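You operate a simulated robot arm through the tools that you are given. There is no shell and no other tool.

Carry out the task below with a simulated robot arm. There is one attempt and no reset: what you move stays moved.

JOB
Stop the winder and retighten both wing nuts on the chuck foot plate.
Fine: drive box knob at OFF and brake lever at hold before you touch the green and orange nuts.

The check looks at the end state, three seconds after you hand in, the way a careful person would. Anything else that was tipped, shoved, dropped, spilled or broken makes it a failure.

ROBOT AND FRAMES
A 7-joint arm with a two-finger parallel gripper, fixed in place. Base frame: the origin is at the foot of the arm, x ahead of it, y to its left, z up; the work surface is at about z = 0.89. Lengths are in m, angles in degrees, forces in N, time in s.
With the tool pointing down near the work surface it reaches from about 0.38 to 0.74 m from the base axis. Its first joint turns from -143.0 to 143.0 degrees. Payload 3 kg.
The tool frame sits at the grasp point between the pads (the TCP): z along the fingers, y along the line on which they close. The tips reach 0.03 m beyond it. Largest opening 0.11 m; finger width 0.02, thickness 0.01; the body of the gripper, 0.048 by 0.112 m, starts 0.055 m behind the TCP.
Orientation is that of the tool frame in the base frame, as a unit quaternion [w, x, y, z]. With the fingers straight down and closing along the base's y, the tool's x points along the base's -x, its y along +y and its z along -z.

CONTROLS
- The arm moves only by the tool jog_arm. Its argument "targets" is one flat list of numbers, 7 for each row, row after row: the shift along the tool's x, y, z in m, then the turn, a rotation vector about the tool's x, y, z in degrees, then the gripper command, from -1 (fully open) to 1 (shut), values between in proportion. In form: [dx, dy, dz, ax, ay, az, claw, dx, dy, dz, ax, ay, az, claw, ...]. A call has 1 to 20 rows; each row is the pose to reach, as a shift and turn from the pose commanded when the call began, along the tool's axes at that moment. Each row takes 0.2 s and may step no farther than 0.05 m and 8.6 degrees from the row before; otherwise, or with a gripper value out of range, the whole call is refused. A pose out of reach is approached as far as the arm can. The call stops where the force on the tool passes 90 N (or 10 N more than at its start, if that is more) or the arm is blocked; 0.2 s more then pass. The fingers move at their own pace (about 0.108 m/s each) and stop on an object; they squeeze with about 38 N. The grip force told is the motor's: it shows also when the fingers shut on nothing. Time passes only in rows, and 0.2 s behind the last, so rows that repeat a pose let the fingers close. It gives the time, the measured TCP pose, the force on the tool (base axes), the opening and the grip force at its end, in the units of the frame above (readings bear some noise), with the torque about the TCP (base axes, N m) and any sound that the robot's microphone picked up, and new pictures: "pictures" is both (left out), scene, wrist or none.
- Cameras (640 x 400 px; columns grow to the right, rows downward): "scene" is fixed at [0.2202, -0.6483, 1.541]; the picture's right is [0.60, -0.80, 0.00], its down [-0.54, -0.40, -0.74] and it looks along [0.60, 0.44, -0.67] (base axes); focal length 315 px, centre (320, 200). "wrist" rides on the gripper at [0.072, 0.017, -0.103] in the tool frame; the picture's right is [-0.23, 0.97, 0.00], its down [-0.76, -0.18, -0.62] and it looks along [-0.61, -0.14, 0.78] (tool axes); focal length 222 px, centre (320, 200). There is no depth. A picture from a camera that has moved, and an enlarged one, comes with that camera's place and axes in the base frame and with its lens.
- lift_body(by): slides the trunk up (or, below 0, down) by that many m; the arm rides with it, the base frame stays. It gives what a move gives, with no picture.
- close_up(camera, box): a new picture of the part [left, top, right, bottom] of that camera's present view, enlarged. No time passes.
- finish_job(): hands the job in; it is judged then, once.

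Places have to be worked out from the pictures, the camera data and where the tool is seen. Open the gripper and draw the arm clear of the work before you hand the job in, unless the task says otherwise.

The tools are called after ">>>" by a JSON object that holds its "method" and its "body". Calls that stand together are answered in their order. jog_arm: Moves the arm, as the interface text tells. Its arguments: {"type":"object","properties":{"targets":{"type":"array","items":{"type":"number"}},"pictures":{"type":"string","enum":["both","scene","wrist","none"]}},"required":["targets"]} The other tools are called the same way: lift_body (by) slides the trunk up or down; close_up (camera, box) takes an enlarged picture of a part of a camera's view; finish_job () hands the job in.

At the start:

```text
time_s: 0.0
position: [0.6687, -0.3634, 1.2697]
orientation: [0.0, -0.001, 1.0, 0.001]
contact_force: [-0.8, -0.2, -0.8]
torque: [-0.01, -0.06, 0.01]
opening: 0.1099
gripper_force: 0.2
trunk travel left (down, up): [-0.826, 0.064]
```

scene: 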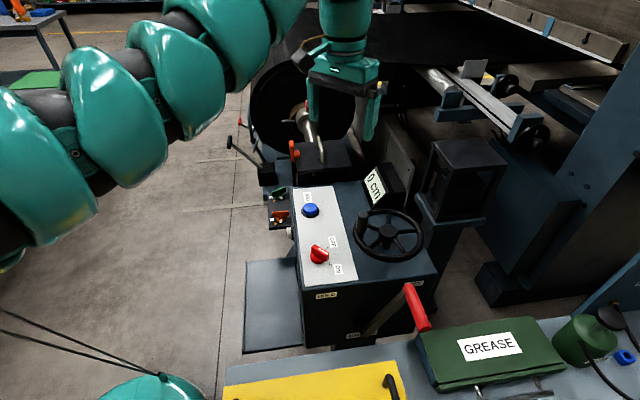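
wrist: 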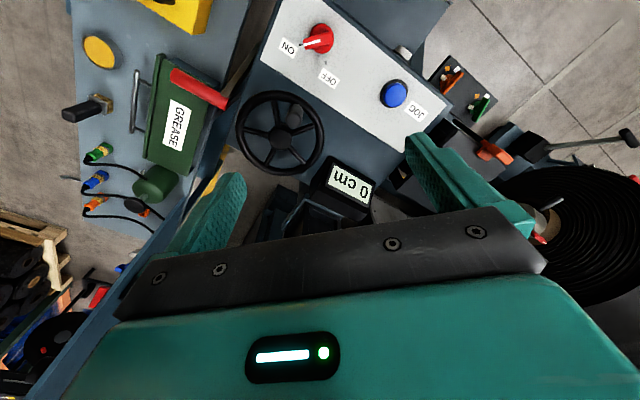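

The scene shows a winder with a drive box (red selector knob, blue JOG button), a red-handled lever near a RUN/HOLD plate, and two wing nuts (green, orange) on a small plate. I'll look at enlarged views before moving.

>>> {"method": "close_up", "body": {"camera": "scene", "box": [230, 160, 390, 280]}}

>>> {"method": "close_up", "body": {"camera": "scene", "box": [290, 230, 470, 350]}}

>>> {"method": "close_up", "body": {"camera": "wrist", "box": [380, 40, 560, 160]}}

>>> {"method": "close_up", "body": {"camera": "wrist", "box": [140, 0, 440, 190]}}

```text
3.33 times, centred on (310, 220) of scene
camera zoom: at [0.2202, -0.6483, 1.541], right [0.6, -0.8, 0.0], down [-0.54, -0.4, -0.74], along [0.6, 0.44, -0.67], focal length 1050 px, centre (353, 133)
```

zoom: 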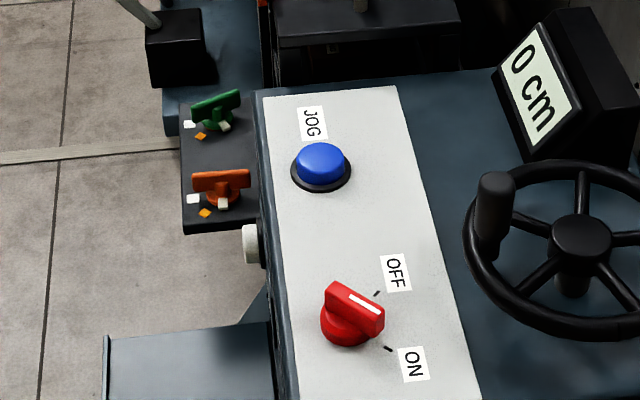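

```text
3.33 times, centred on (380, 290) of scene
camera zoom: at [0.2202, -0.6483, 1.541], right [0.6, -0.8, 0.0], down [-0.54, -0.4, -0.74], along [0.6, 0.44, -0.67], focal length 1050 px, centre (120, -100)
```

zoom: 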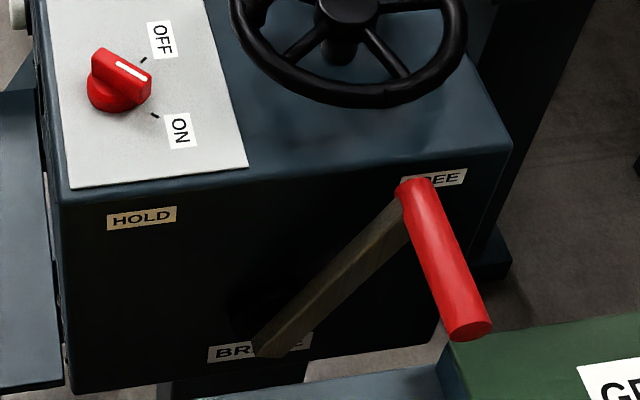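

```text
3.33 times, centred on (470, 100) of wrist
camera zoom: at [0.5964, -0.3467, 1.3736], right [0.23, 0.97, 0.0], down [0.76, -0.18, 0.62], along [0.61, -0.14, -0.78], focal length 740 px, centre (-180, 533)
```

zoom: 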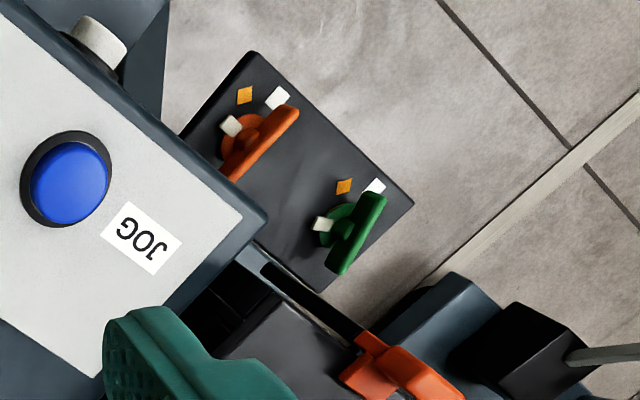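

```text
2.11 times, centred on (290, 95) of wrist
camera zoom: at [0.5964, -0.3467, 1.3736], right [0.23, 0.97, 0.0], down [0.76, -0.18, 0.62], along [0.61, -0.14, -0.78], focal length 468 px, centre (383, 421)
```

zoom: 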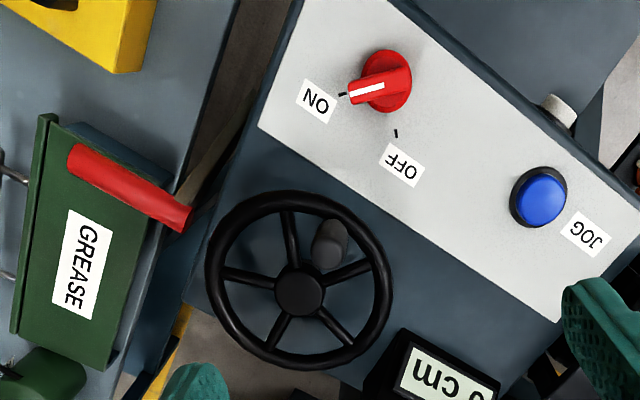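

The pointer on the red knob is at ON. By my triangulation the knob centre is near (0.617, -0.347, 0.90), and OFF is 90° counter-clockwise seen from above. I'll go above it and turn the gripper 90° so the fingers straddle the knob's bar.

>>> {"method": "jog_arm", "body": {"targets": [0.0043, 0.0013, 0.0167, 0, 0, 7.5, -1, 0.0087, 0.0027, 0.0333, 0, 0, 15, -1, 0.013, 0.004, 0.05, 0, 0, 22.5, -1, 0.0173, 0.0053, 0.0667, 0, 0, 30, -1, 0.0217, 0.0067, 0.0833, 0, 0, 37.5, -1, 0.026, 0.008, 0.1, 0, 0, 45, -1, 0.0303, 0.0093, 0.1167, 0, 0, 52.5, -1, 0.0347, 0.0107, 0.1333, 0, 0, 60, -1, 0.039, 0.012, 0.15, 0, 0, 67.5, -1, 0.0433, 0.0133, 0.1667, 0, 0, 75, -1, 0.0477, 0.0147, 0.1833, 0, 0, 82.5, -1, 0.052, 0.016, 0.2, 0, 0, 90, -1], "pictures": "both"}}

```text
time_s: 2.6
position: [0.6719, -0.3692, 1.0551]
orientation: [-0.002, 0.708, 0.706, -0.001]
contact_force: [1.0, 0.5, 0.8]
torque: [0.0, 0.03, -0.03]
opening: 0.1099
gripper_force: 0.1
out of reach, approached as far as the arm can: row 2, 3, 4, 5, 6, 7, 8, 9, 10, 11, 12
trunk travel left (down, up): [-0.826, 0.064]
camera wrist: at [0.6901, -0.2968, 1.1595], right [0.97, -0.23, 0.0], down [-0.18, -0.76, 0.62], along [-0.15, -0.61, -0.78], focal length 222 px, centre (320, 200)
```

scene: 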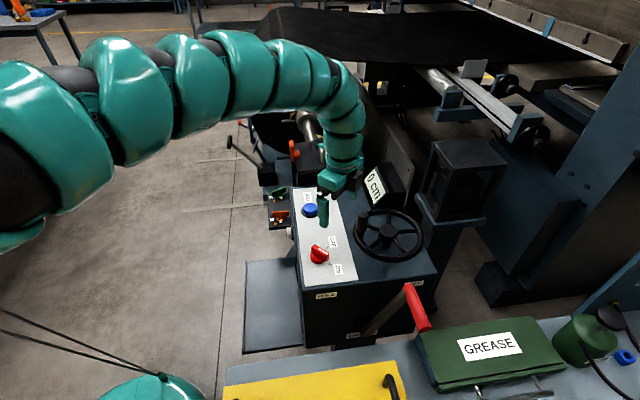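
wrist: 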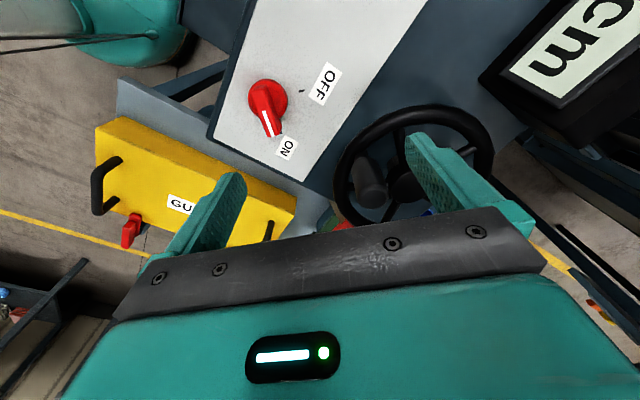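

The orientation was reached but the position stopped about 6 cm short, so something is at a limit. I'll send a short move toward the knob axis (about 0.621, -0.345) at this height to see how the arm responds.

>>> {"method": "jog_arm", "body": {"targets": [0, 0, 0, 0, 0, 0, -1], "pictures": "none"}}

```text
time_s: 3.0
position: [0.6724, -0.369, 1.0561]
orientation: [-0.001, 0.707, 0.707, 0.0]
contact_force: [-0.2, -0.2, 0.1]
torque: [0.0, 0.01, -0.03]
opening: 0.1099
gripper_force: 0.2
trunk travel left (down, up): [-0.826, 0.064]
```

>>> {"method": "jog_arm", "body": {"targets": [0.008, -0.017, 0, 0, 0, 0, -1, 0.016, -0.034, 0, 0, 0, 0, -1, 0.024, -0.051, 0, 0, 0, 0, -1], "pictures": "none"}}

```text
time_s: 3.8
position: [0.6695, -0.3624, 1.039]
orientation: [-0.001, 0.707, 0.707, -0.001]
contact_force: [0.3, 0.1, 0.0]
torque: [-0.01, -0.02, -0.01]
opening: 0.11
gripper_force: 0.1
out of reach, approached as far as the arm can: row 1, 2, 3
trunk travel left (down, up): [-0.826, 0.064]
```

Pulling inward only made the arm slide down, so it seems to be stretched out against a joint limit at this height. I'll narrow the fingers and try going inward and upward, which is the safe direction, to learn where the limit is.

>>> {"method": "jog_arm", "body": {"targets": [0.008, -0.017, -0.02, 0, 0, 0, 0.1, 0.016, -0.034, -0.04, 0, 0, 0, 0.1, 0.024, -0.051, -0.06, 0, 0, 0, 0.1, 0.024, -0.051, -0.08, 0, 0, 0, 0.1], "pictures": "scene"}}

```text
time_s: 4.8
position: [0.6868, -0.3523, 1.1103]
orientation: [-0.001, 0.707, 0.707, -0.001]
contact_force: [0.1, 0.5, 0.0]
torque: [0.0, -0.02, 0.01]
opening: 0.0495
gripper_force: 0.0
out of reach, approached as far as the arm can: row 1, 2, 3, 4
trunk travel left (down, up): [-0.826, 0.064]
```

scene: 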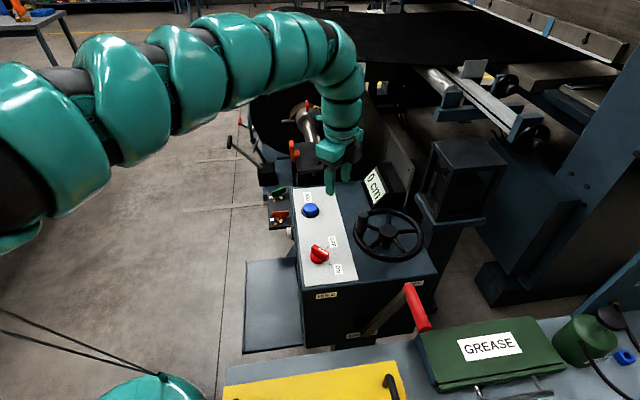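

Moving up did not free it either, so the wrist twist is probably at its limit in this direction. I'll turn the gripper back the other way while keeping position, then test moving inward.

>>> {"method": "jog_arm", "body": {"targets": [0, 0, 0, 0, 0, -8.2, 0.1, 0, 0, 0, 0, 0, -16.4, 0.1, 0, 0, 0, 0, 0, -24.6, 0.1, 0, 0, 0, 0, 0, -32.8, 0.1, 0, 0, 0, 0, 0, -41, 0.1, 0, 0, 0, 0, 0, -49.2, 0.1, 0, 0, 0, 0, 0, -57.4, 0.1, 0, 0, 0, 0, 0, -65.6, 0.1, 0, 0, 0, 0, 0, -73.8, 0.1, 0, 0, 0, 0, 0, -82, 0.1, 0, 0, 0, 0, 0, -90, 0.1, 0.01, -0.025, 0, 0, 0, -90, 0.1, 0.02, -0.05, 0, 0, 0, -90, 0.1], "pictures": "none"}}

```text
time_s: 7.6
position: [0.6885, -0.3511, 1.1072]
orientation: [-0.001, -0.001, 1.0, -0.001]
contact_force: [0.0, 0.3, 0.2]
torque: [-0.01, 0.0, 0.01]
opening: 0.0496
gripper_force: 0.2
out of reach, approached as far as the arm can: row 12, 13
trunk travel left (down, up): [-0.826, 0.064]
```

Rotation is free but moving inward is still blocked, so it is a radius and height limit of the arm's posture. I'll descend partway, clear of the handwheel, and try moving inward from there.

>>> {"method": "jog_arm", "body": {"targets": [0.005, 0, 0.03, 0, 0, 0, 0.1, 0.01, 0, 0.06, 0, 0, 0, 0.1, 0.015, 0, 0.09, 0, 0, 0, 0.1, 0.02, 0, 0.11, 0, 0, 0, 0.1], "pictures": "none"}}

>>> {"method": "jog_arm", "body": {"targets": [0.02, 0, 0, 0, 0, 0, 0.1, 0.04, 0.005, 0, 0, 0, 0, 0.1], "pictures": "scene"}}

```text
time_s: 8.6
position: [0.6678, -0.3539, 1.0003]
orientation: [0.0, 0.001, 1.0, 0.0]
contact_force: [0.1, -0.8, 0.8]
torque: [0.01, -0.02, -0.02]
opening: 0.0497
gripper_force: 0.1
trunk travel left (down, up): [-0.826, 0.064]
```

```text
time_s: 9.2
position: [0.6491, -0.3533, 0.986]
orientation: [-0.001, 0.001, 1.0, -0.001]
contact_force: [-0.9, -0.1, 0.4]
torque: [-0.01, -0.03, -0.01]
opening: 0.0493
gripper_force: 0.1
out of reach, approached as far as the arm can: row 1, 2
trunk travel left (down, up): [-0.826, 0.064]
```

scene: 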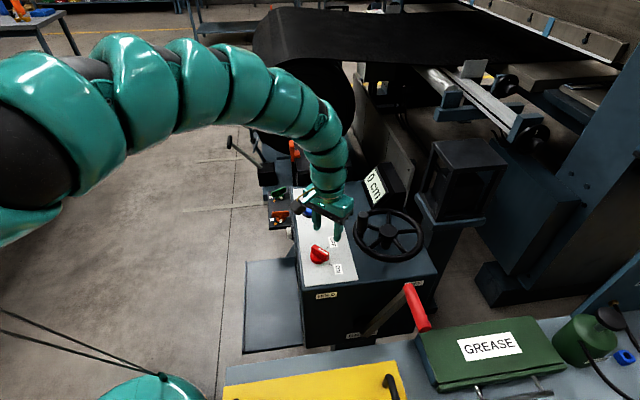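

The boundary lets me in as the tool gets lower relative to the shoulder. Raising the trunk to its top and then lowering the hand relative to it should open up the inner range.

>>> {"method": "lift_body", "body": {"by": 0.06}}

>>> {"method": "jog_arm", "body": {"targets": [0.005, 0.002, 0.02, 0, 0, 0, 0.1, 0.01, 0.004, 0.04, 0, 0, 0, 0.1, 0.018, 0.006, 0.06, 0, 0, 0, 0.1, 0.028, 0.008, 0.06, 0, 0, 0, 0.1], "pictures": "scene"}}

```text
time_s: 10.2
position: [0.6477, -0.3527, 1.0468]
orientation: [-0.002, 0.0, 1.0, 0.002]
contact_force: [0.1, -0.2, 0.2]
torque: [0.0, -0.01, -0.01]
opening: 0.0494
gripper_force: 0.1
trunk travel left (down, up): [-0.886, 0.004]
```

```text
time_s: 11.2
position: [0.6194, -0.3448, 0.9852]
orientation: [0.0, 0.0, 1.0, 0.0]
contact_force: [0.2, 0.9, 0.1]
torque: [-0.01, -0.04, -0.01]
opening: 0.0496
gripper_force: 0.0
trunk travel left (down, up): [-0.886, 0.004]
```

scene: 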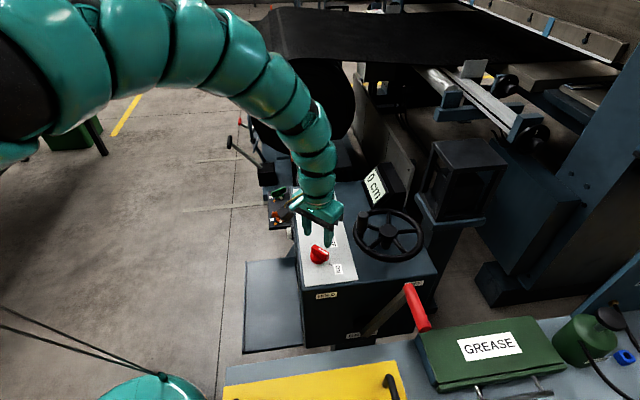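

All rows reached now: the TCP is at (0.619, -0.345, 0.985), right over the knob. Next I'll turn the gripper 90° so the fingers straddle the bar, and look.

>>> {"method": "jog_arm", "body": {"targets": [0, 0, 0, 0, 0, 8.2, 0.1, 0, 0, 0, 0, 0, 16.4, 0.1, 0, 0, 0, 0, 0, 24.6, 0.1, 0, 0, 0, 0, 0, 32.8, 0.1, 0, 0, 0, 0, 0, 41, 0.1, 0, 0, 0, 0, 0, 49.2, 0.1, 0, 0, 0, 0, 0, 57.4, 0.1, 0, 0, 0, 0, 0, 65.6, 0.1, 0, 0, 0, 0, 0, 73.8, 0.1, 0, 0, 0, 0, 0, 82, 0.1, 0, 0, 0, 0, 0, 90, 0.1], "pictures": "both"}}

>>> {"method": "close_up", "body": {"camera": "wrist", "box": [220, 90, 420, 215]}}

>>> {"method": "close_up", "body": {"camera": "scene", "box": [270, 190, 390, 290]}}

```text
time_s: 13.6
position: [0.6196, -0.3448, 0.9864]
orientation: [-0.001, 0.708, 0.706, -0.001]
contact_force: [0.5, 0.8, 0.5]
torque: [-0.02, 0.01, -0.04]
opening: 0.0494
gripper_force: 0.1
trunk travel left (down, up): [-0.886, 0.004]
camera wrist: at [0.6371, -0.2725, 1.0894], right [0.97, -0.23, 0.0], down [-0.18, -0.76, 0.62], along [-0.14, -0.61, -0.78], focal length 222 px, centre (320, 200)
```

scene: 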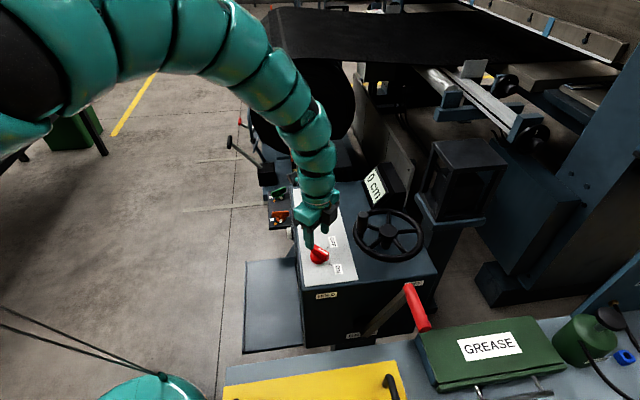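
wrist: 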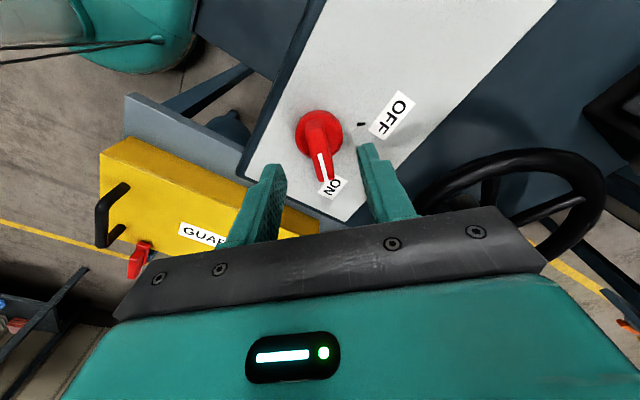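

```text
3.20 times, centred on (320, 152) of wrist
camera zoom: at [0.6371, -0.2725, 1.0894], right [0.97, -0.23, 0.0], down [-0.18, -0.76, 0.62], along [-0.14, -0.61, -0.78], focal length 711 px, centre (320, 352)
```

zoom: 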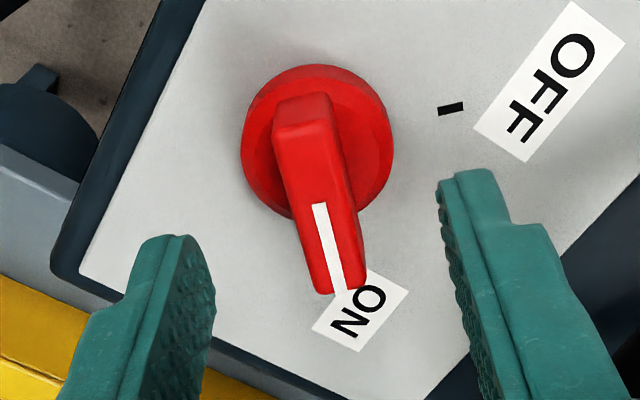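

```text
4.00 times, centred on (330, 240) of scene
camera zoom: at [0.2202, -0.6483, 1.541], right [0.6, -0.8, 0.0], down [-0.54, -0.4, -0.74], along [0.6, 0.44, -0.67], focal length 1259 px, centre (280, 40)
```

zoom: 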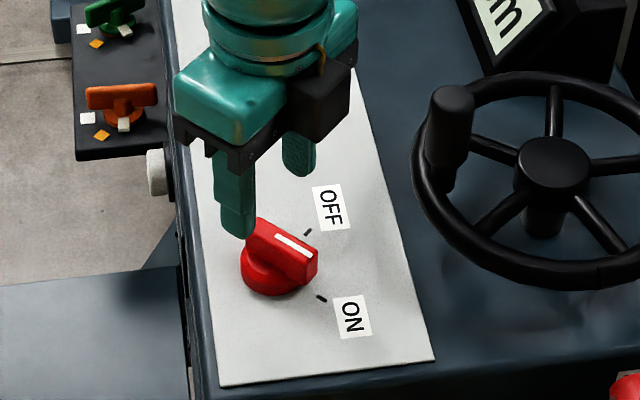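

The bar's top is at about z = 0.926 and the disc top at about 0.898, with the knob axis near (0.618, -0.3485). I'll lower the fingers around the bar with tips at about 0.906, narrow them a little, and check the alignment.

>>> {"method": "jog_arm", "body": {"targets": [-0.0037, -0.0016, 0.015, 0, 0, 0, 0.1, -0.0037, -0.0016, 0.032, 0, 0, 0, 0.1, -0.0037, -0.0016, 0.05, 0, 0, 0, 0.1, -0.0037, -0.0016, 0.05, 0, 0, 0, 0.5], "pictures": "both"}}

>>> {"method": "close_up", "body": {"camera": "wrist", "box": [240, 100, 400, 200]}}

>>> {"method": "close_up", "body": {"camera": "scene", "box": [270, 200, 390, 290]}}

```text
time_s: 14.6
position: [0.6177, -0.3468, 0.9358]
orientation: [0.0, 0.707, 0.707, 0.0]
contact_force: [-3.7, 2.6, -0.2]
torque: [0.53, -0.53, 0.0]
opening: 0.0418
gripper_force: 45.1
trunk travel left (down, up): [-0.886, 0.004]
camera wrist: at [0.6351, -0.2753, 1.0391], right [0.97, -0.23, 0.0], down [-0.18, -0.76, 0.62], along [-0.14, -0.61, -0.78], focal length 222 px, centre (320, 200)
```

scene: 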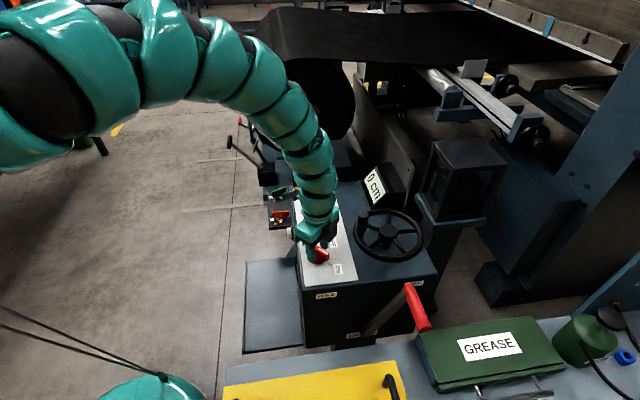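
wrist: 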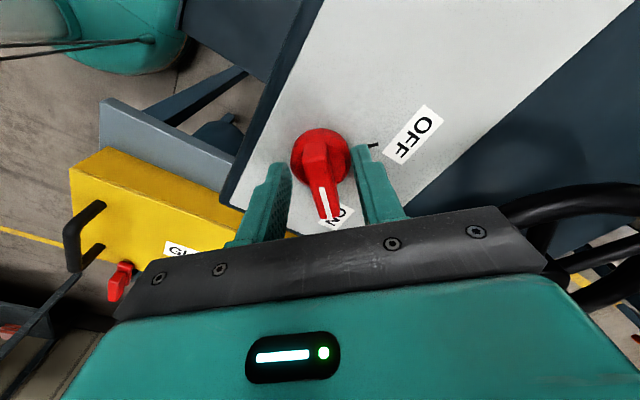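

```text
4.00 times, centred on (320, 150) of wrist
camera zoom: at [0.6351, -0.2753, 1.0391], right [0.97, -0.23, 0.0], down [-0.18, -0.76, 0.62], along [-0.14, -0.61, -0.78], focal length 888 px, centre (320, 400)
```

zoom: 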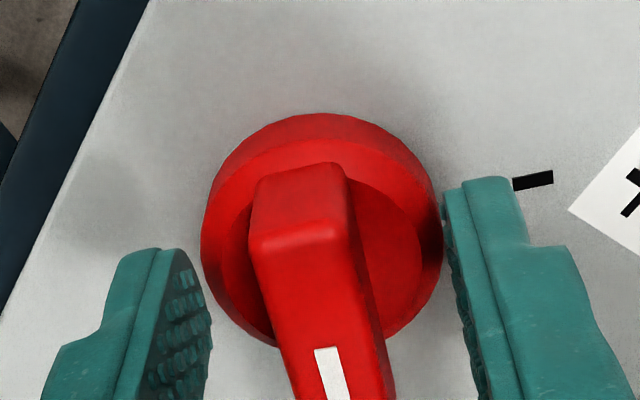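

```text
4.44 times, centred on (330, 245) of scene
camera zoom: at [0.2202, -0.6483, 1.541], right [0.6, -0.8, 0.0], down [-0.54, -0.4, -0.74], along [0.6, 0.44, -0.67], focal length 1399 px, centre (276, 0)
```

zoom: 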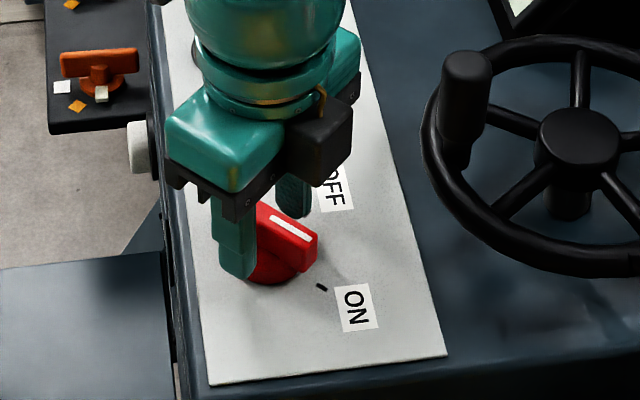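

The fingers stopped at 0.042 m on the knob's round skirt rather than the bar, so the skirt is taller than I thought. I'll open, rise about 1 cm and close again on the bar only.

>>> {"method": "jog_arm", "body": {"targets": [0, 0, 0, 0, 0, 0, 0.0, 0, 0, -0.01, 0, 0, 0, 0.0, 0, 0, -0.01, 0, 0, 0, 0.5, 0, 0, -0.01, 0, 0, 0, 0.5], "pictures": "wrist"}}

>>> {"method": "close_up", "body": {"camera": "wrist", "box": [240, 100, 400, 200]}}

>>> {"method": "close_up", "body": {"camera": "scene", "box": [270, 200, 390, 290]}}

```text
time_s: 15.6
position: [0.6184, -0.3493, 0.9468]
orientation: [0.0, 0.707, 0.707, -0.001]
contact_force: [0.4, 0.0, 0.4]
torque: [-0.01, -0.01, 0.0]
opening: 0.0273
gripper_force: 0.0
trunk travel left (down, up): [-0.886, 0.004]
camera wrist: at [0.6359, -0.277, 1.05], right [0.97, -0.23, 0.0], down [-0.18, -0.76, 0.62], along [-0.14, -0.61, -0.78], focal length 222 px, centre (320, 200)
```

wrist: 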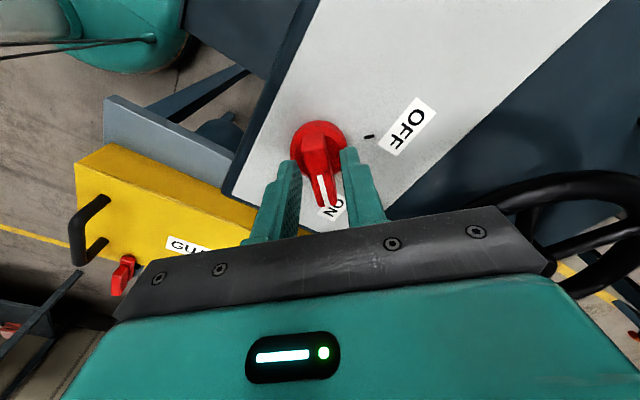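

```text
4.00 times, centred on (320, 150) of wrist
camera zoom: at [0.6359, -0.277, 1.05], right [0.97, -0.23, 0.0], down [-0.18, -0.76, 0.62], along [-0.14, -0.61, -0.78], focal length 888 px, centre (320, 400)
```

zoom: 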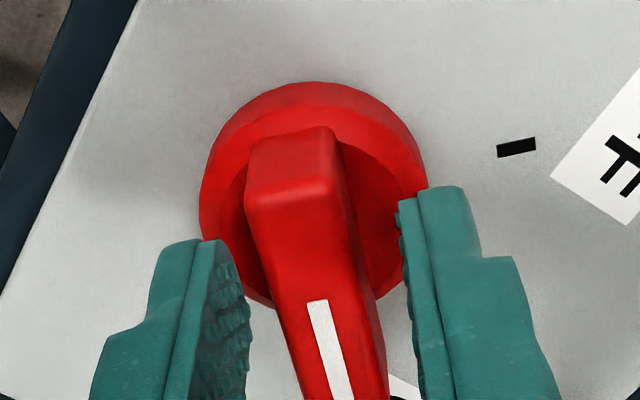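

```text
4.44 times, centred on (330, 245) of scene
camera zoom: at [0.2202, -0.6483, 1.541], right [0.6, -0.8, 0.0], down [-0.54, -0.4, -0.74], along [0.6, 0.44, -0.67], focal length 1399 px, centre (276, 0)
```

zoom: 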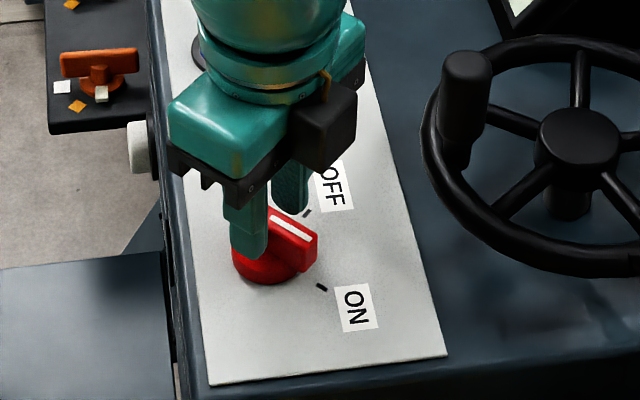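

The fingers now sit above the skirt with the bar between them. I'll close on the bar.

>>> {"method": "jog_arm", "body": {"targets": [0, 0, 0, 0, 0, 0, 0.7, 0, 0, 0, 0, 0, 0, 1, 0, 0, 0, 0, 0, 0, 1], "pictures": "wrist"}}

>>> {"method": "close_up", "body": {"camera": "wrist", "box": [240, 100, 400, 200]}}

```text
time_s: 16.4
position: [0.6173, -0.3489, 0.946]
orientation: [-0.002, 0.707, 0.707, -0.001]
contact_force: [-5.1, 0.2, -2.7]
torque: [-0.17, 0.08, -0.03]
opening: 0.0148
gripper_force: 45.2
trunk travel left (down, up): [-0.886, 0.004]
camera wrist: at [0.6352, -0.277, 1.0497], right [0.97, -0.23, 0.0], down [-0.18, -0.76, 0.62], along [-0.14, -0.61, -0.78], focal length 222 px, centre (320, 200)
```

wrist: 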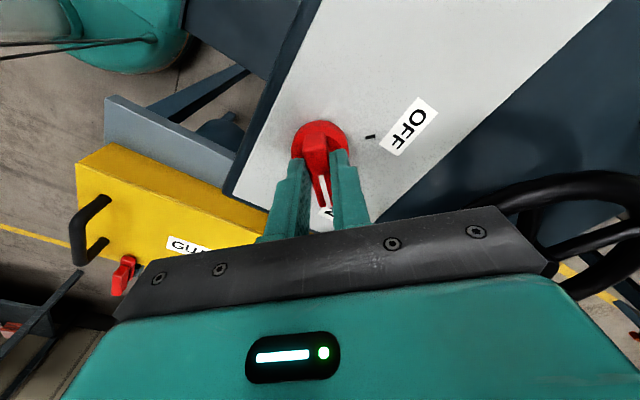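

```text
4.00 times, centred on (320, 150) of wrist
camera zoom: at [0.6352, -0.277, 1.0497], right [0.97, -0.23, 0.0], down [-0.18, -0.76, 0.62], along [-0.14, -0.61, -0.78], focal length 888 px, centre (320, 400)
```

zoom: 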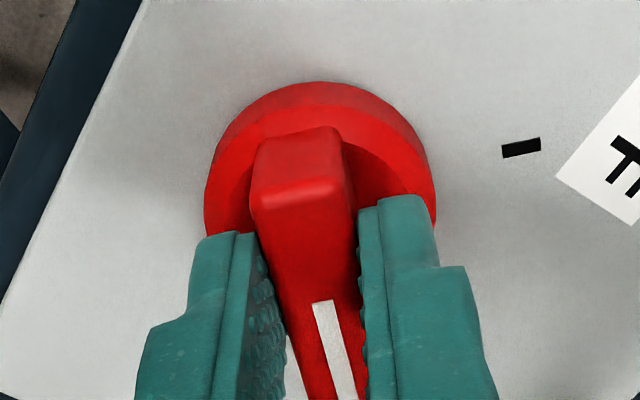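

The bar is firmly gripped (opening 0.0148, 45 N motor force) and the TCP is on the knob axis. I'll turn it counter-clockwise toward OFF, in two halves.

>>> {"method": "jog_arm", "body": {"targets": [0, 0, 0, 0, 0, -8, 1, 0, 0, 0, 0, 0, -16, 1, 0, 0, 0, 0, 0, -24, 1, 0, 0, 0, 0, 0, -32, 1, 0, 0, 0, 0, 0, -40, 1, 0, 0, 0, 0, 0, -48, 1], "pictures": "both"}}

>>> {"method": "close_up", "body": {"camera": "wrist", "box": [240, 80, 400, 200]}}

```text
time_s: 17.8
position: [0.6175, -0.3484, 0.9475]
orientation: [0.0, 0.358, 0.934, 0.0]
contact_force: [-3.3, -4.9, 2.8]
torque: [-0.16, 0.09, 0.01]
opening: 0.0152
gripper_force: 45.1
trunk travel left (down, up): [-0.886, 0.004]
camera wrist: at [0.5757, -0.2883, 1.0497], right [0.82, 0.57, 0.0], down [0.45, -0.64, 0.62], along [0.36, -0.51, -0.78], focal length 222 px, centre (320, 200)
```

scene: 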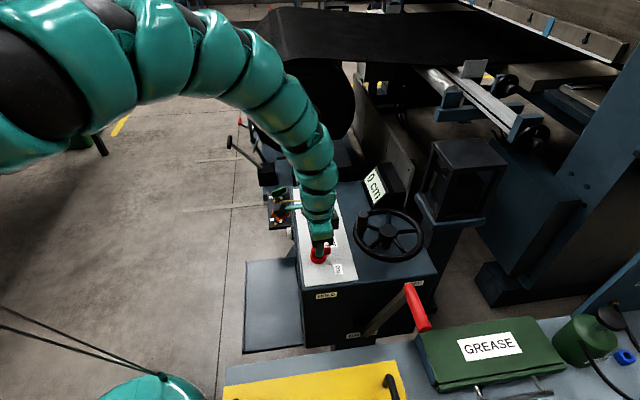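
wrist: 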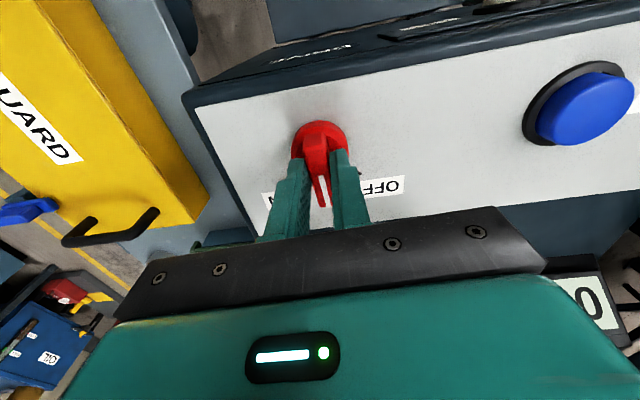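

```text
3.33 times, centred on (320, 140) of wrist
camera zoom: at [0.5757, -0.2883, 1.0497], right [0.82, 0.57, 0.0], down [0.45, -0.64, 0.62], along [0.36, -0.51, -0.78], focal length 740 px, centre (320, 400)
```

zoom: 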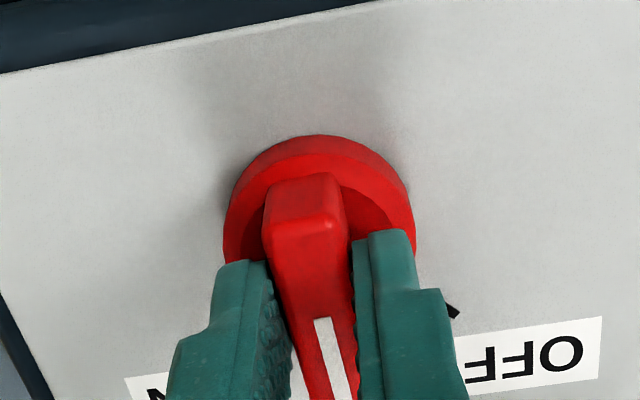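

The knob follows the grip and the pointer is now midway between ON and OFF. I'll complete the turn to the OFF tick, which I place at 0° along base +x.

>>> {"method": "jog_arm", "body": {"targets": [0, 0, 0, 0, 0, -8, 1, 0, 0, 0, 0, 0, -16, 1, 0, 0, 0, 0, 0, -24, 1, 0, 0, 0, 0, 0, -32, 1, 0, 0, 0, 0, 0, -38, 1, 0, 0, 0, 0, 0, -42, 1, 0, 0, 0, 0, 0, -42, 1], "pictures": "both"}}

>>> {"method": "close_up", "body": {"camera": "wrist", "box": [240, 80, 400, 200]}}

```text
time_s: 19.4
position: [0.6177, -0.3487, 0.946]
orientation: [-0.002, 0.0, 1.0, 0.0]
contact_force: [0.0, -2.5, 8.8]
torque: [0.0, 0.81, -0.06]
opening: 0.0146
gripper_force: 44.8
trunk travel left (down, up): [-0.886, 0.004]
camera wrist: at [0.546, -0.3321, 1.0497], right [0.23, 0.97, 0.0], down [0.76, -0.18, 0.62], along [0.61, -0.14, -0.78], focal length 222 px, centre (320, 200)
```

scene: 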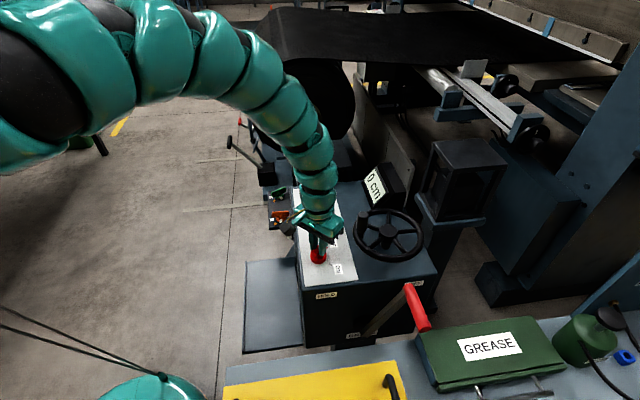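
wrist: 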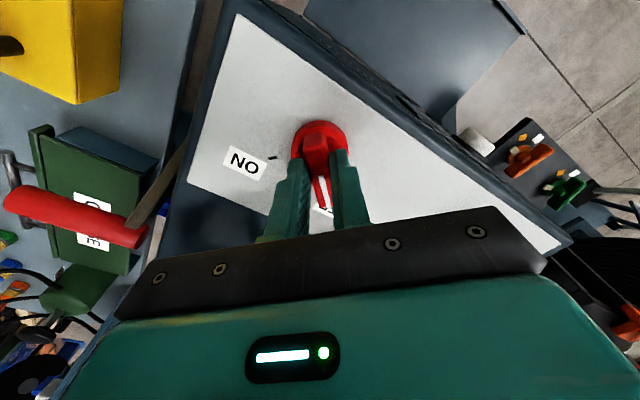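

```text
3.33 times, centred on (320, 140) of wrist
camera zoom: at [0.546, -0.3321, 1.0497], right [0.23, 0.97, 0.0], down [0.76, -0.18, 0.62], along [0.61, -0.14, -0.78], focal length 740 px, centre (320, 400)
```

zoom: 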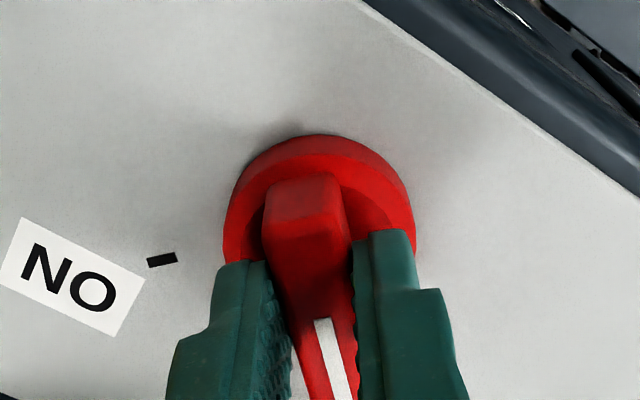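

The pointer now looks aligned with OFF. I'll open the fingers gently, lift off and check the pointer against the tick.

>>> {"method": "jog_arm", "body": {"targets": [0, 0, 0, 0, 0, 0, 0.3, 0, 0, 0, 0, 0, 0, 0.3, 0, 0, -0.02, 0, 0, 0, 0.3, 0, 0, -0.04, 0, 0, 0, 0.3], "pictures": "both"}}

>>> {"method": "close_up", "body": {"camera": "wrist", "box": [220, 80, 420, 205]}}

>>> {"method": "close_up", "body": {"camera": "scene", "box": [270, 200, 390, 290]}}

```text
time_s: 20.4
position: [0.6162, -0.3483, 0.9855]
orientation: [-0.001, 0.0, 1.0, 0.0]
contact_force: [0.6, 1.0, -0.1]
torque: [-0.02, -0.01, 0.0]
opening: 0.0386
gripper_force: 0.1
trunk travel left (down, up): [-0.886, 0.004]
camera wrist: at [0.5447, -0.332, 1.0887], right [0.23, 0.97, 0.0], down [0.76, -0.18, 0.62], along [0.61, -0.14, -0.78], focal length 222 px, centre (320, 200)
```

scene: 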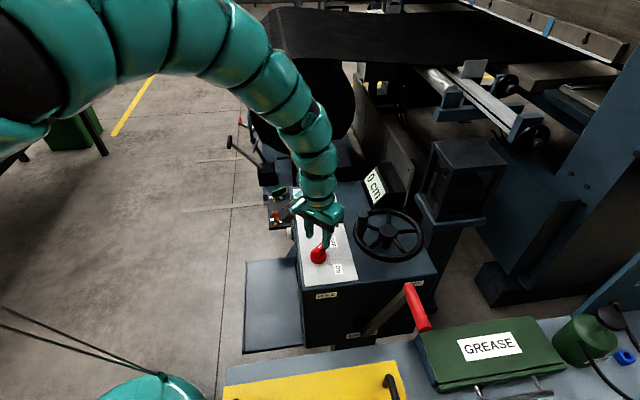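
wrist: 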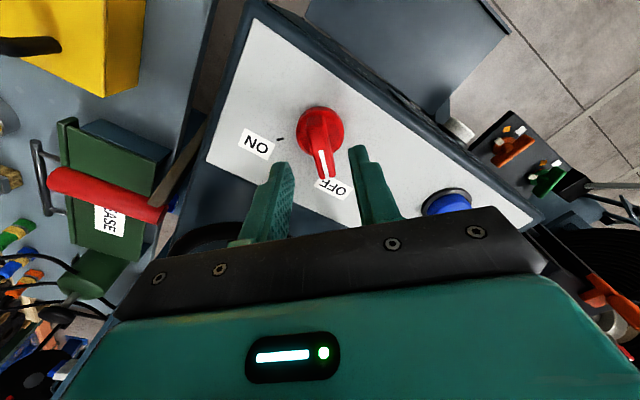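

```text
3.20 times, centred on (320, 142) of wrist
camera zoom: at [0.5447, -0.332, 1.0887], right [0.23, 0.97, 0.0], down [0.76, -0.18, 0.62], along [0.61, -0.14, -0.78], focal length 711 px, centre (320, 384)
```

zoom: 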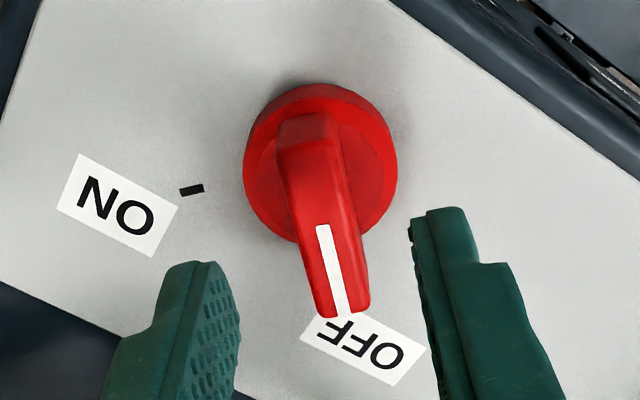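

```text
4.44 times, centred on (330, 245) of scene
camera zoom: at [0.2202, -0.6483, 1.541], right [0.6, -0.8, 0.0], down [-0.54, -0.4, -0.74], along [0.6, 0.44, -0.67], focal length 1399 px, centre (276, 0)
```

zoom: 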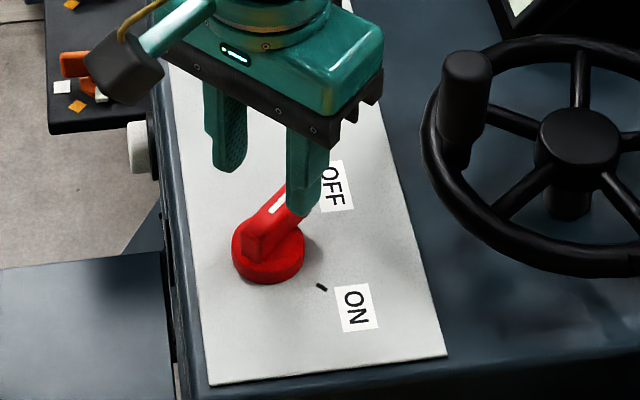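

The knob now points to OFF. Next is the brake lever. I'll move the hand over to the front of the box, turning it 45° so the wrist camera faces the front panel and the lever.

>>> {"method": "jog_arm", "body": {"targets": [0.018, -0.027, 0, 0, 0, -7.5, 0.3, 0.036, -0.054, 0, 0, 0, -15, 0.3, 0.054, -0.081, 0, 0, 0, -22.5, 0.3, 0.072, -0.108, 0, 0, 0, -30, 0.3, 0.09, -0.135, 0, 0, 0, -37.5, 0.3, 0.107, -0.161, 0, 0, 0, -45, 0.3], "pictures": "both"}}

```text
time_s: 21.8
position: [0.5107, -0.5108, 0.9862]
orientation: [0.0, -0.384, 0.924, 0.002]
contact_force: [0.1, -1.1, 0.7]
torque: [0.04, 0.02, 0.0]
opening: 0.0386
gripper_force: 0.0
trunk travel left (down, up): [-0.886, 0.004]
camera wrist: at [0.4491, -0.55, 1.0898], right [-0.53, 0.85, 0.0], down [0.66, 0.41, 0.62], along [0.53, 0.33, -0.78], focal length 222 px, centre (320, 200)
```

scene: 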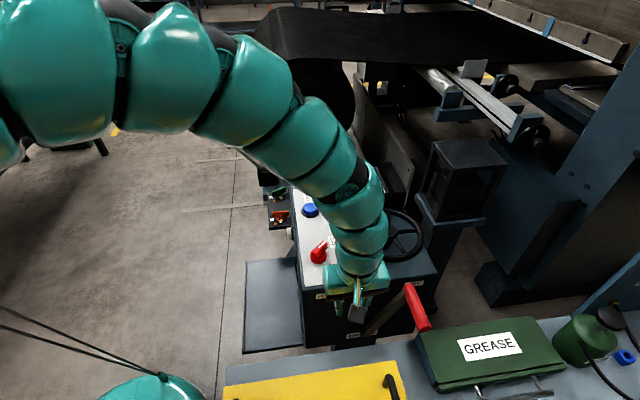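
wrist: 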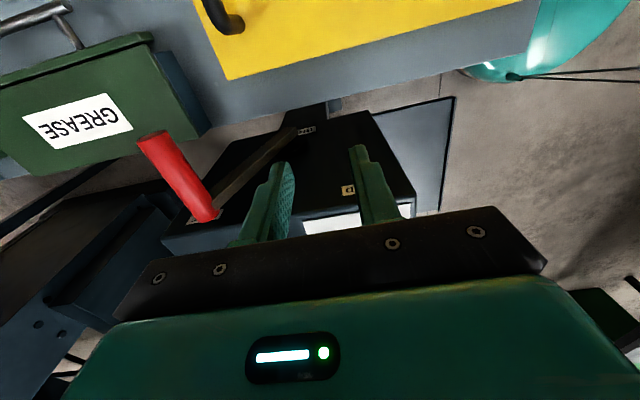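

>>> {"method": "close_up", "body": {"camera": "wrist", "box": [100, 90, 420, 290]}}

>>> {"method": "close_up", "body": {"camera": "scene", "box": [300, 250, 480, 362]}}

```text
2.00 times, centred on (260, 190) of wrist
camera zoom: at [0.4491, -0.55, 1.0898], right [-0.53, 0.85, 0.0], down [0.66, 0.41, 0.62], along [0.53, 0.33, -0.78], focal length 444 px, centre (440, 220)
```

zoom: 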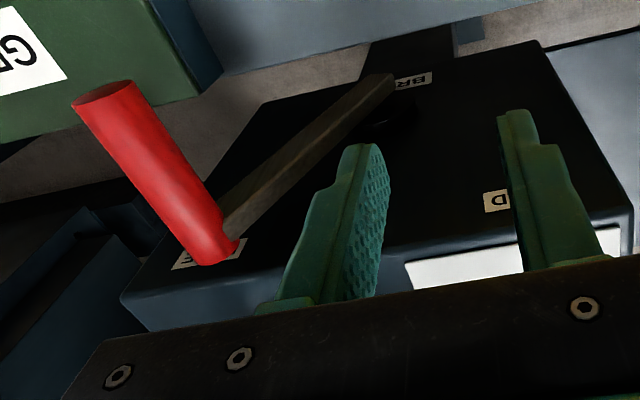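

```text
3.56 times, centred on (390, 306) of scene
camera zoom: at [0.2202, -0.6483, 1.541], right [0.6, -0.8, 0.0], down [-0.54, -0.4, -0.74], along [0.6, 0.44, -0.67], focal length 1120 px, centre (71, -177)
```

zoom: 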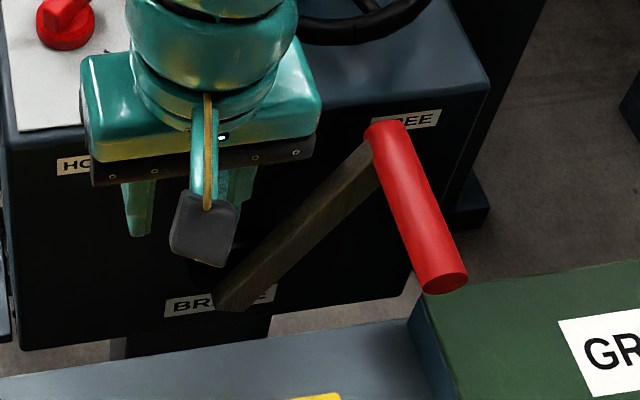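

The handle axis is at about x = 0.629, y = -0.614, z = 0.888 at mid-length. It lies along the diagonal, is about 28 mm thick, and has the grease tin just below its outer end. I'll move over it at a safe height to find out how far out the arm reaches.

>>> {"method": "jog_arm", "body": {"targets": [-0.01, -0.03, -0.005, 0, 0, 0, 0.3, -0.02, -0.06, -0.01, 0, 0, 0, 0.3, -0.03, -0.09, -0.014, 0, 0, 0, 0.3, -0.035, -0.12, -0.014, 0, 0, 0, 0.3, -0.035, -0.157, -0.014, 0, 0, 0, 0.0], "pictures": "scene"}}

```text
time_s: 23.0
position: [0.6326, -0.5891, 1.0034]
orientation: [-0.003, -0.381, 0.925, 0.0]
contact_force: [-1.0, -0.1, 0.1]
torque: [-0.02, 0.02, 0.01]
opening: 0.0548
gripper_force: 0.1
out of reach, approached as far as the arm can: row 5
trunk travel left (down, up): [-0.886, 0.004]
```

scene: 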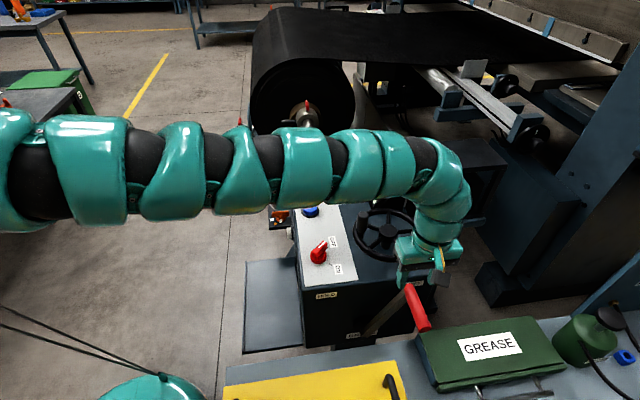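

The outer limit here is about 0.864 m, just short of the handle's 0.879 m. With the fingers fully open, the far finger still passes beyond the handle, and closing will draw the lever inward. I'll open fully, pull back slightly, and lower the trunk partway.

>>> {"method": "jog_arm", "body": {"targets": [0, 0.003, 0, 0, 0, 0, -0.5, 0, 0.006, 0, 0, 0, 0, -1, 0, 0.006, 0, 0, 0, 0, -1], "pictures": "none"}}

>>> {"method": "lift_body", "body": {"by": -0.05}}

>>> {"method": "jog_arm", "body": {"targets": [0, 0, 0, 0, 0, 0, -1], "pictures": "both"}}

>>> {"method": "close_up", "body": {"camera": "scene", "box": [340, 210, 500, 350]}}

```text
time_s: 23.8
position: [0.6283, -0.582, 1.0044]
orientation: [-0.001, -0.383, 0.924, 0.001]
contact_force: [-0.3, -0.4, 0.6]
torque: [-0.02, -0.02, -0.01]
opening: 0.1097
gripper_force: 0.1
trunk travel left (down, up): [-0.886, 0.004]
```

```text
time_s: 24.7
position: [0.6294, -0.5825, 0.9549]
orientation: [-0.001, -0.383, 0.924, 0.0]
contact_force: [-1.1, 0.3, -0.8]
torque: [0.0, 0.02, 0.01]
opening: 0.1101
gripper_force: 0.2
trunk travel left (down, up): [-0.836, 0.054]
```

```text
time_s: 25.1
position: [0.6304, -0.5814, 0.9548]
orientation: [0.0, -0.382, 0.924, 0.001]
contact_force: [-0.1, -0.2, 0.5]
torque: [-0.01, 0.03, 0.02]
opening: 0.1099
gripper_force: 0.0
trunk travel left (down, up): [-0.836, 0.054]
camera wrist: at [0.5669, -0.6219, 1.0577], right [-0.53, 0.85, 0.0], down [0.67, 0.41, 0.62], along [0.53, 0.33, -0.78], focal length 222 px, centre (320, 200)
```

scene: 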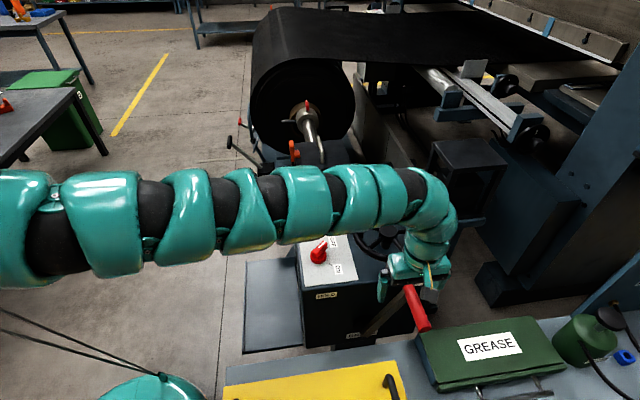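
wrist: 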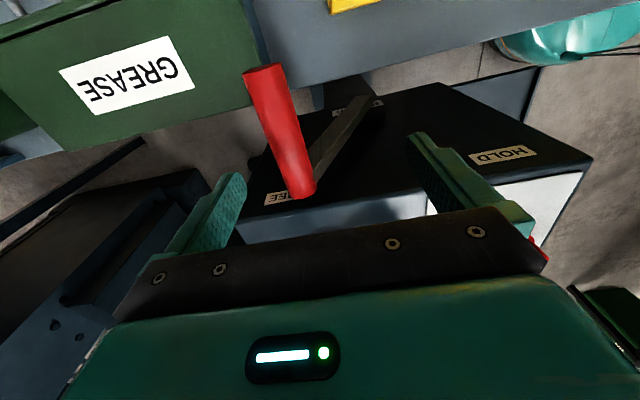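

```text
2.86 times, centred on (420, 280) of scene
camera zoom: at [0.2202, -0.6483, 1.541], right [0.6, -0.8, 0.0], down [-0.54, -0.4, -0.74], along [0.6, 0.44, -0.67], focal length 900 px, centre (34, -29)
```

zoom: 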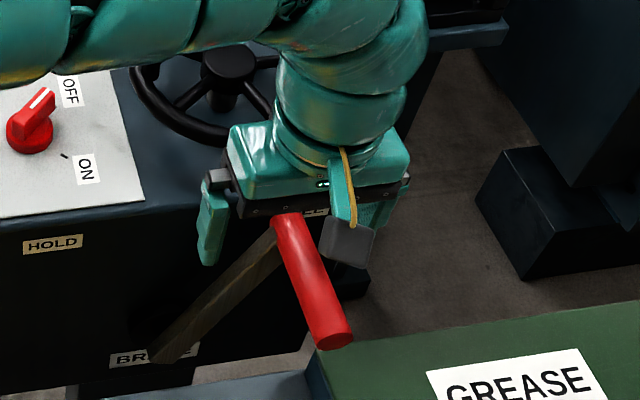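

The handle sits between the open fingers, with the far finger beyond it. I'll lower the trunk the rest of the way so the tips reach about 0.87, then check.

>>> {"method": "lift_body", "body": {"by": -0.055}}

>>> {"method": "jog_arm", "body": {"targets": [0, 0, 0, 0, 0, 0, -1], "pictures": "both"}}

>>> {"method": "close_up", "body": {"camera": "scene", "box": [340, 210, 500, 350]}}

```text
time_s: 26.1
position: [0.6298, -0.5824, 0.899]
orientation: [0.0, -0.383, 0.924, 0.0]
contact_force: [-0.4, -0.1, -0.6]
torque: [0.01, 0.03, -0.02]
opening: 0.11
gripper_force: 0.0
trunk travel left (down, up): [-0.781, 0.109]
```

```text
time_s: 26.5
position: [0.6292, -0.5825, 0.9003]
orientation: [0.0, -0.383, 0.924, 0.0]
contact_force: [-0.4, -0.1, 0.5]
torque: [0.03, -0.03, 0.01]
opening: 0.1099
gripper_force: 0.0
trunk travel left (down, up): [-0.781, 0.109]
camera wrist: at [0.5669, -0.6219, 1.0027], right [-0.53, 0.85, 0.0], down [0.67, 0.41, 0.62], along [0.53, 0.33, -0.78], focal length 222 px, centre (320, 200)
```

scene: 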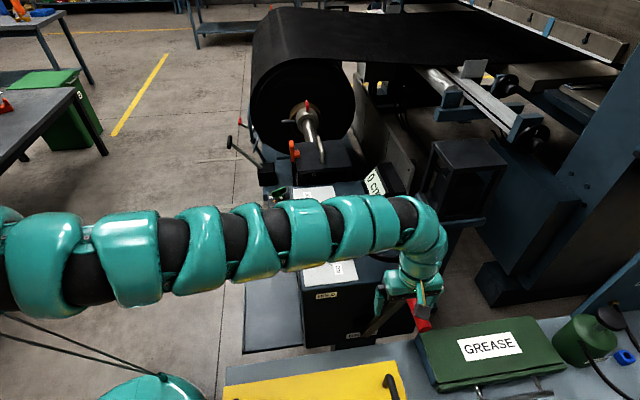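
wrist: 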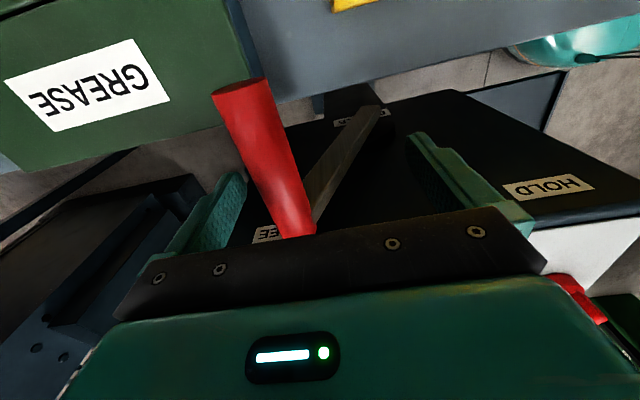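

```text
2.86 times, centred on (420, 280) of scene
camera zoom: at [0.2202, -0.6483, 1.541], right [0.6, -0.8, 0.0], down [-0.54, -0.4, -0.74], along [0.6, 0.44, -0.67], focal length 900 px, centre (34, -29)
```

zoom: 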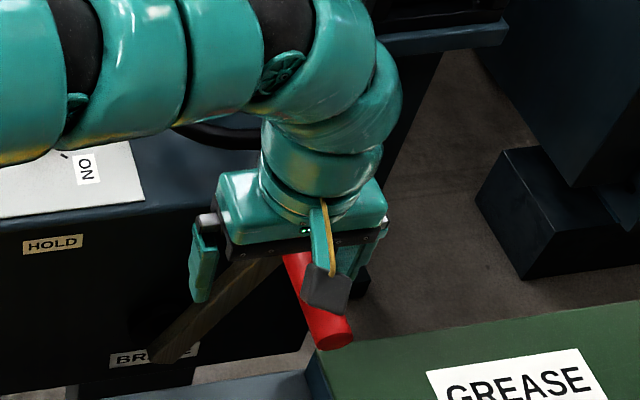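

The handle is between the fingers at the right height. I'll close gradually, so the far finger draws the handle toward the centre of the grip.

>>> {"method": "jog_arm", "body": {"targets": [0, 0, 0, 0, 0, 0, -0.5, 0, 0, 0, 0, 0, 0, 0, 0, 0, 0, 0, 0, 0, 0.3, 0, 0, 0, 0, 0, 0, 0.6, 0, 0, 0, 0, 0, 0, 1, 0, 0, 0, 0, 0, 0, 1], "pictures": "both"}}

```text
time_s: 27.9
position: [0.6295, -0.5822, 0.8993]
orientation: [0.0, -0.382, 0.924, 0.001]
contact_force: [2.0, -4.0, 5.0]
torque: [0.0, -0.03, 0.3]
opening: 0.028
gripper_force: 45.5
trunk travel left (down, up): [-0.781, 0.109]
camera wrist: at [0.5668, -0.6219, 1.0028], right [-0.53, 0.85, 0.0], down [0.66, 0.41, 0.62], along [0.53, 0.33, -0.78], focal length 222 px, centre (320, 200)
```

scene: 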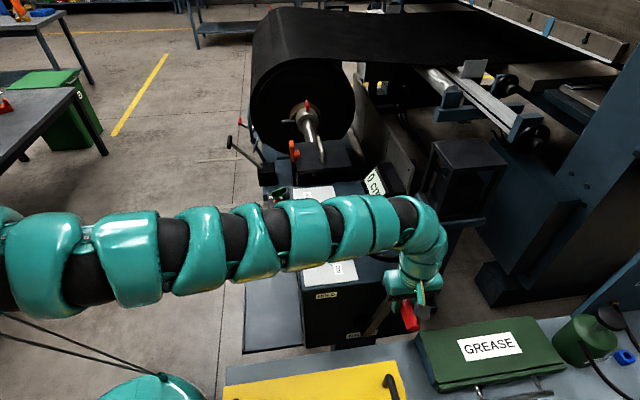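
wrist: 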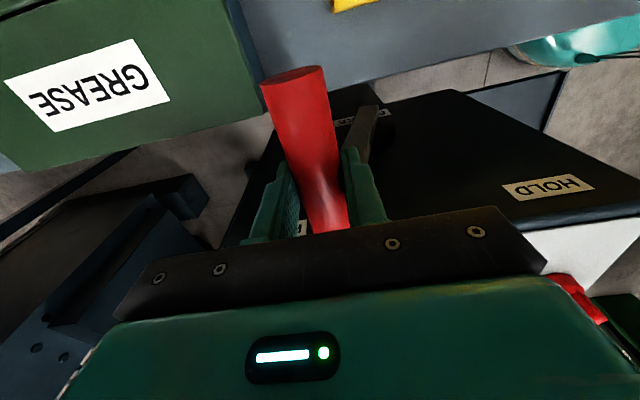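

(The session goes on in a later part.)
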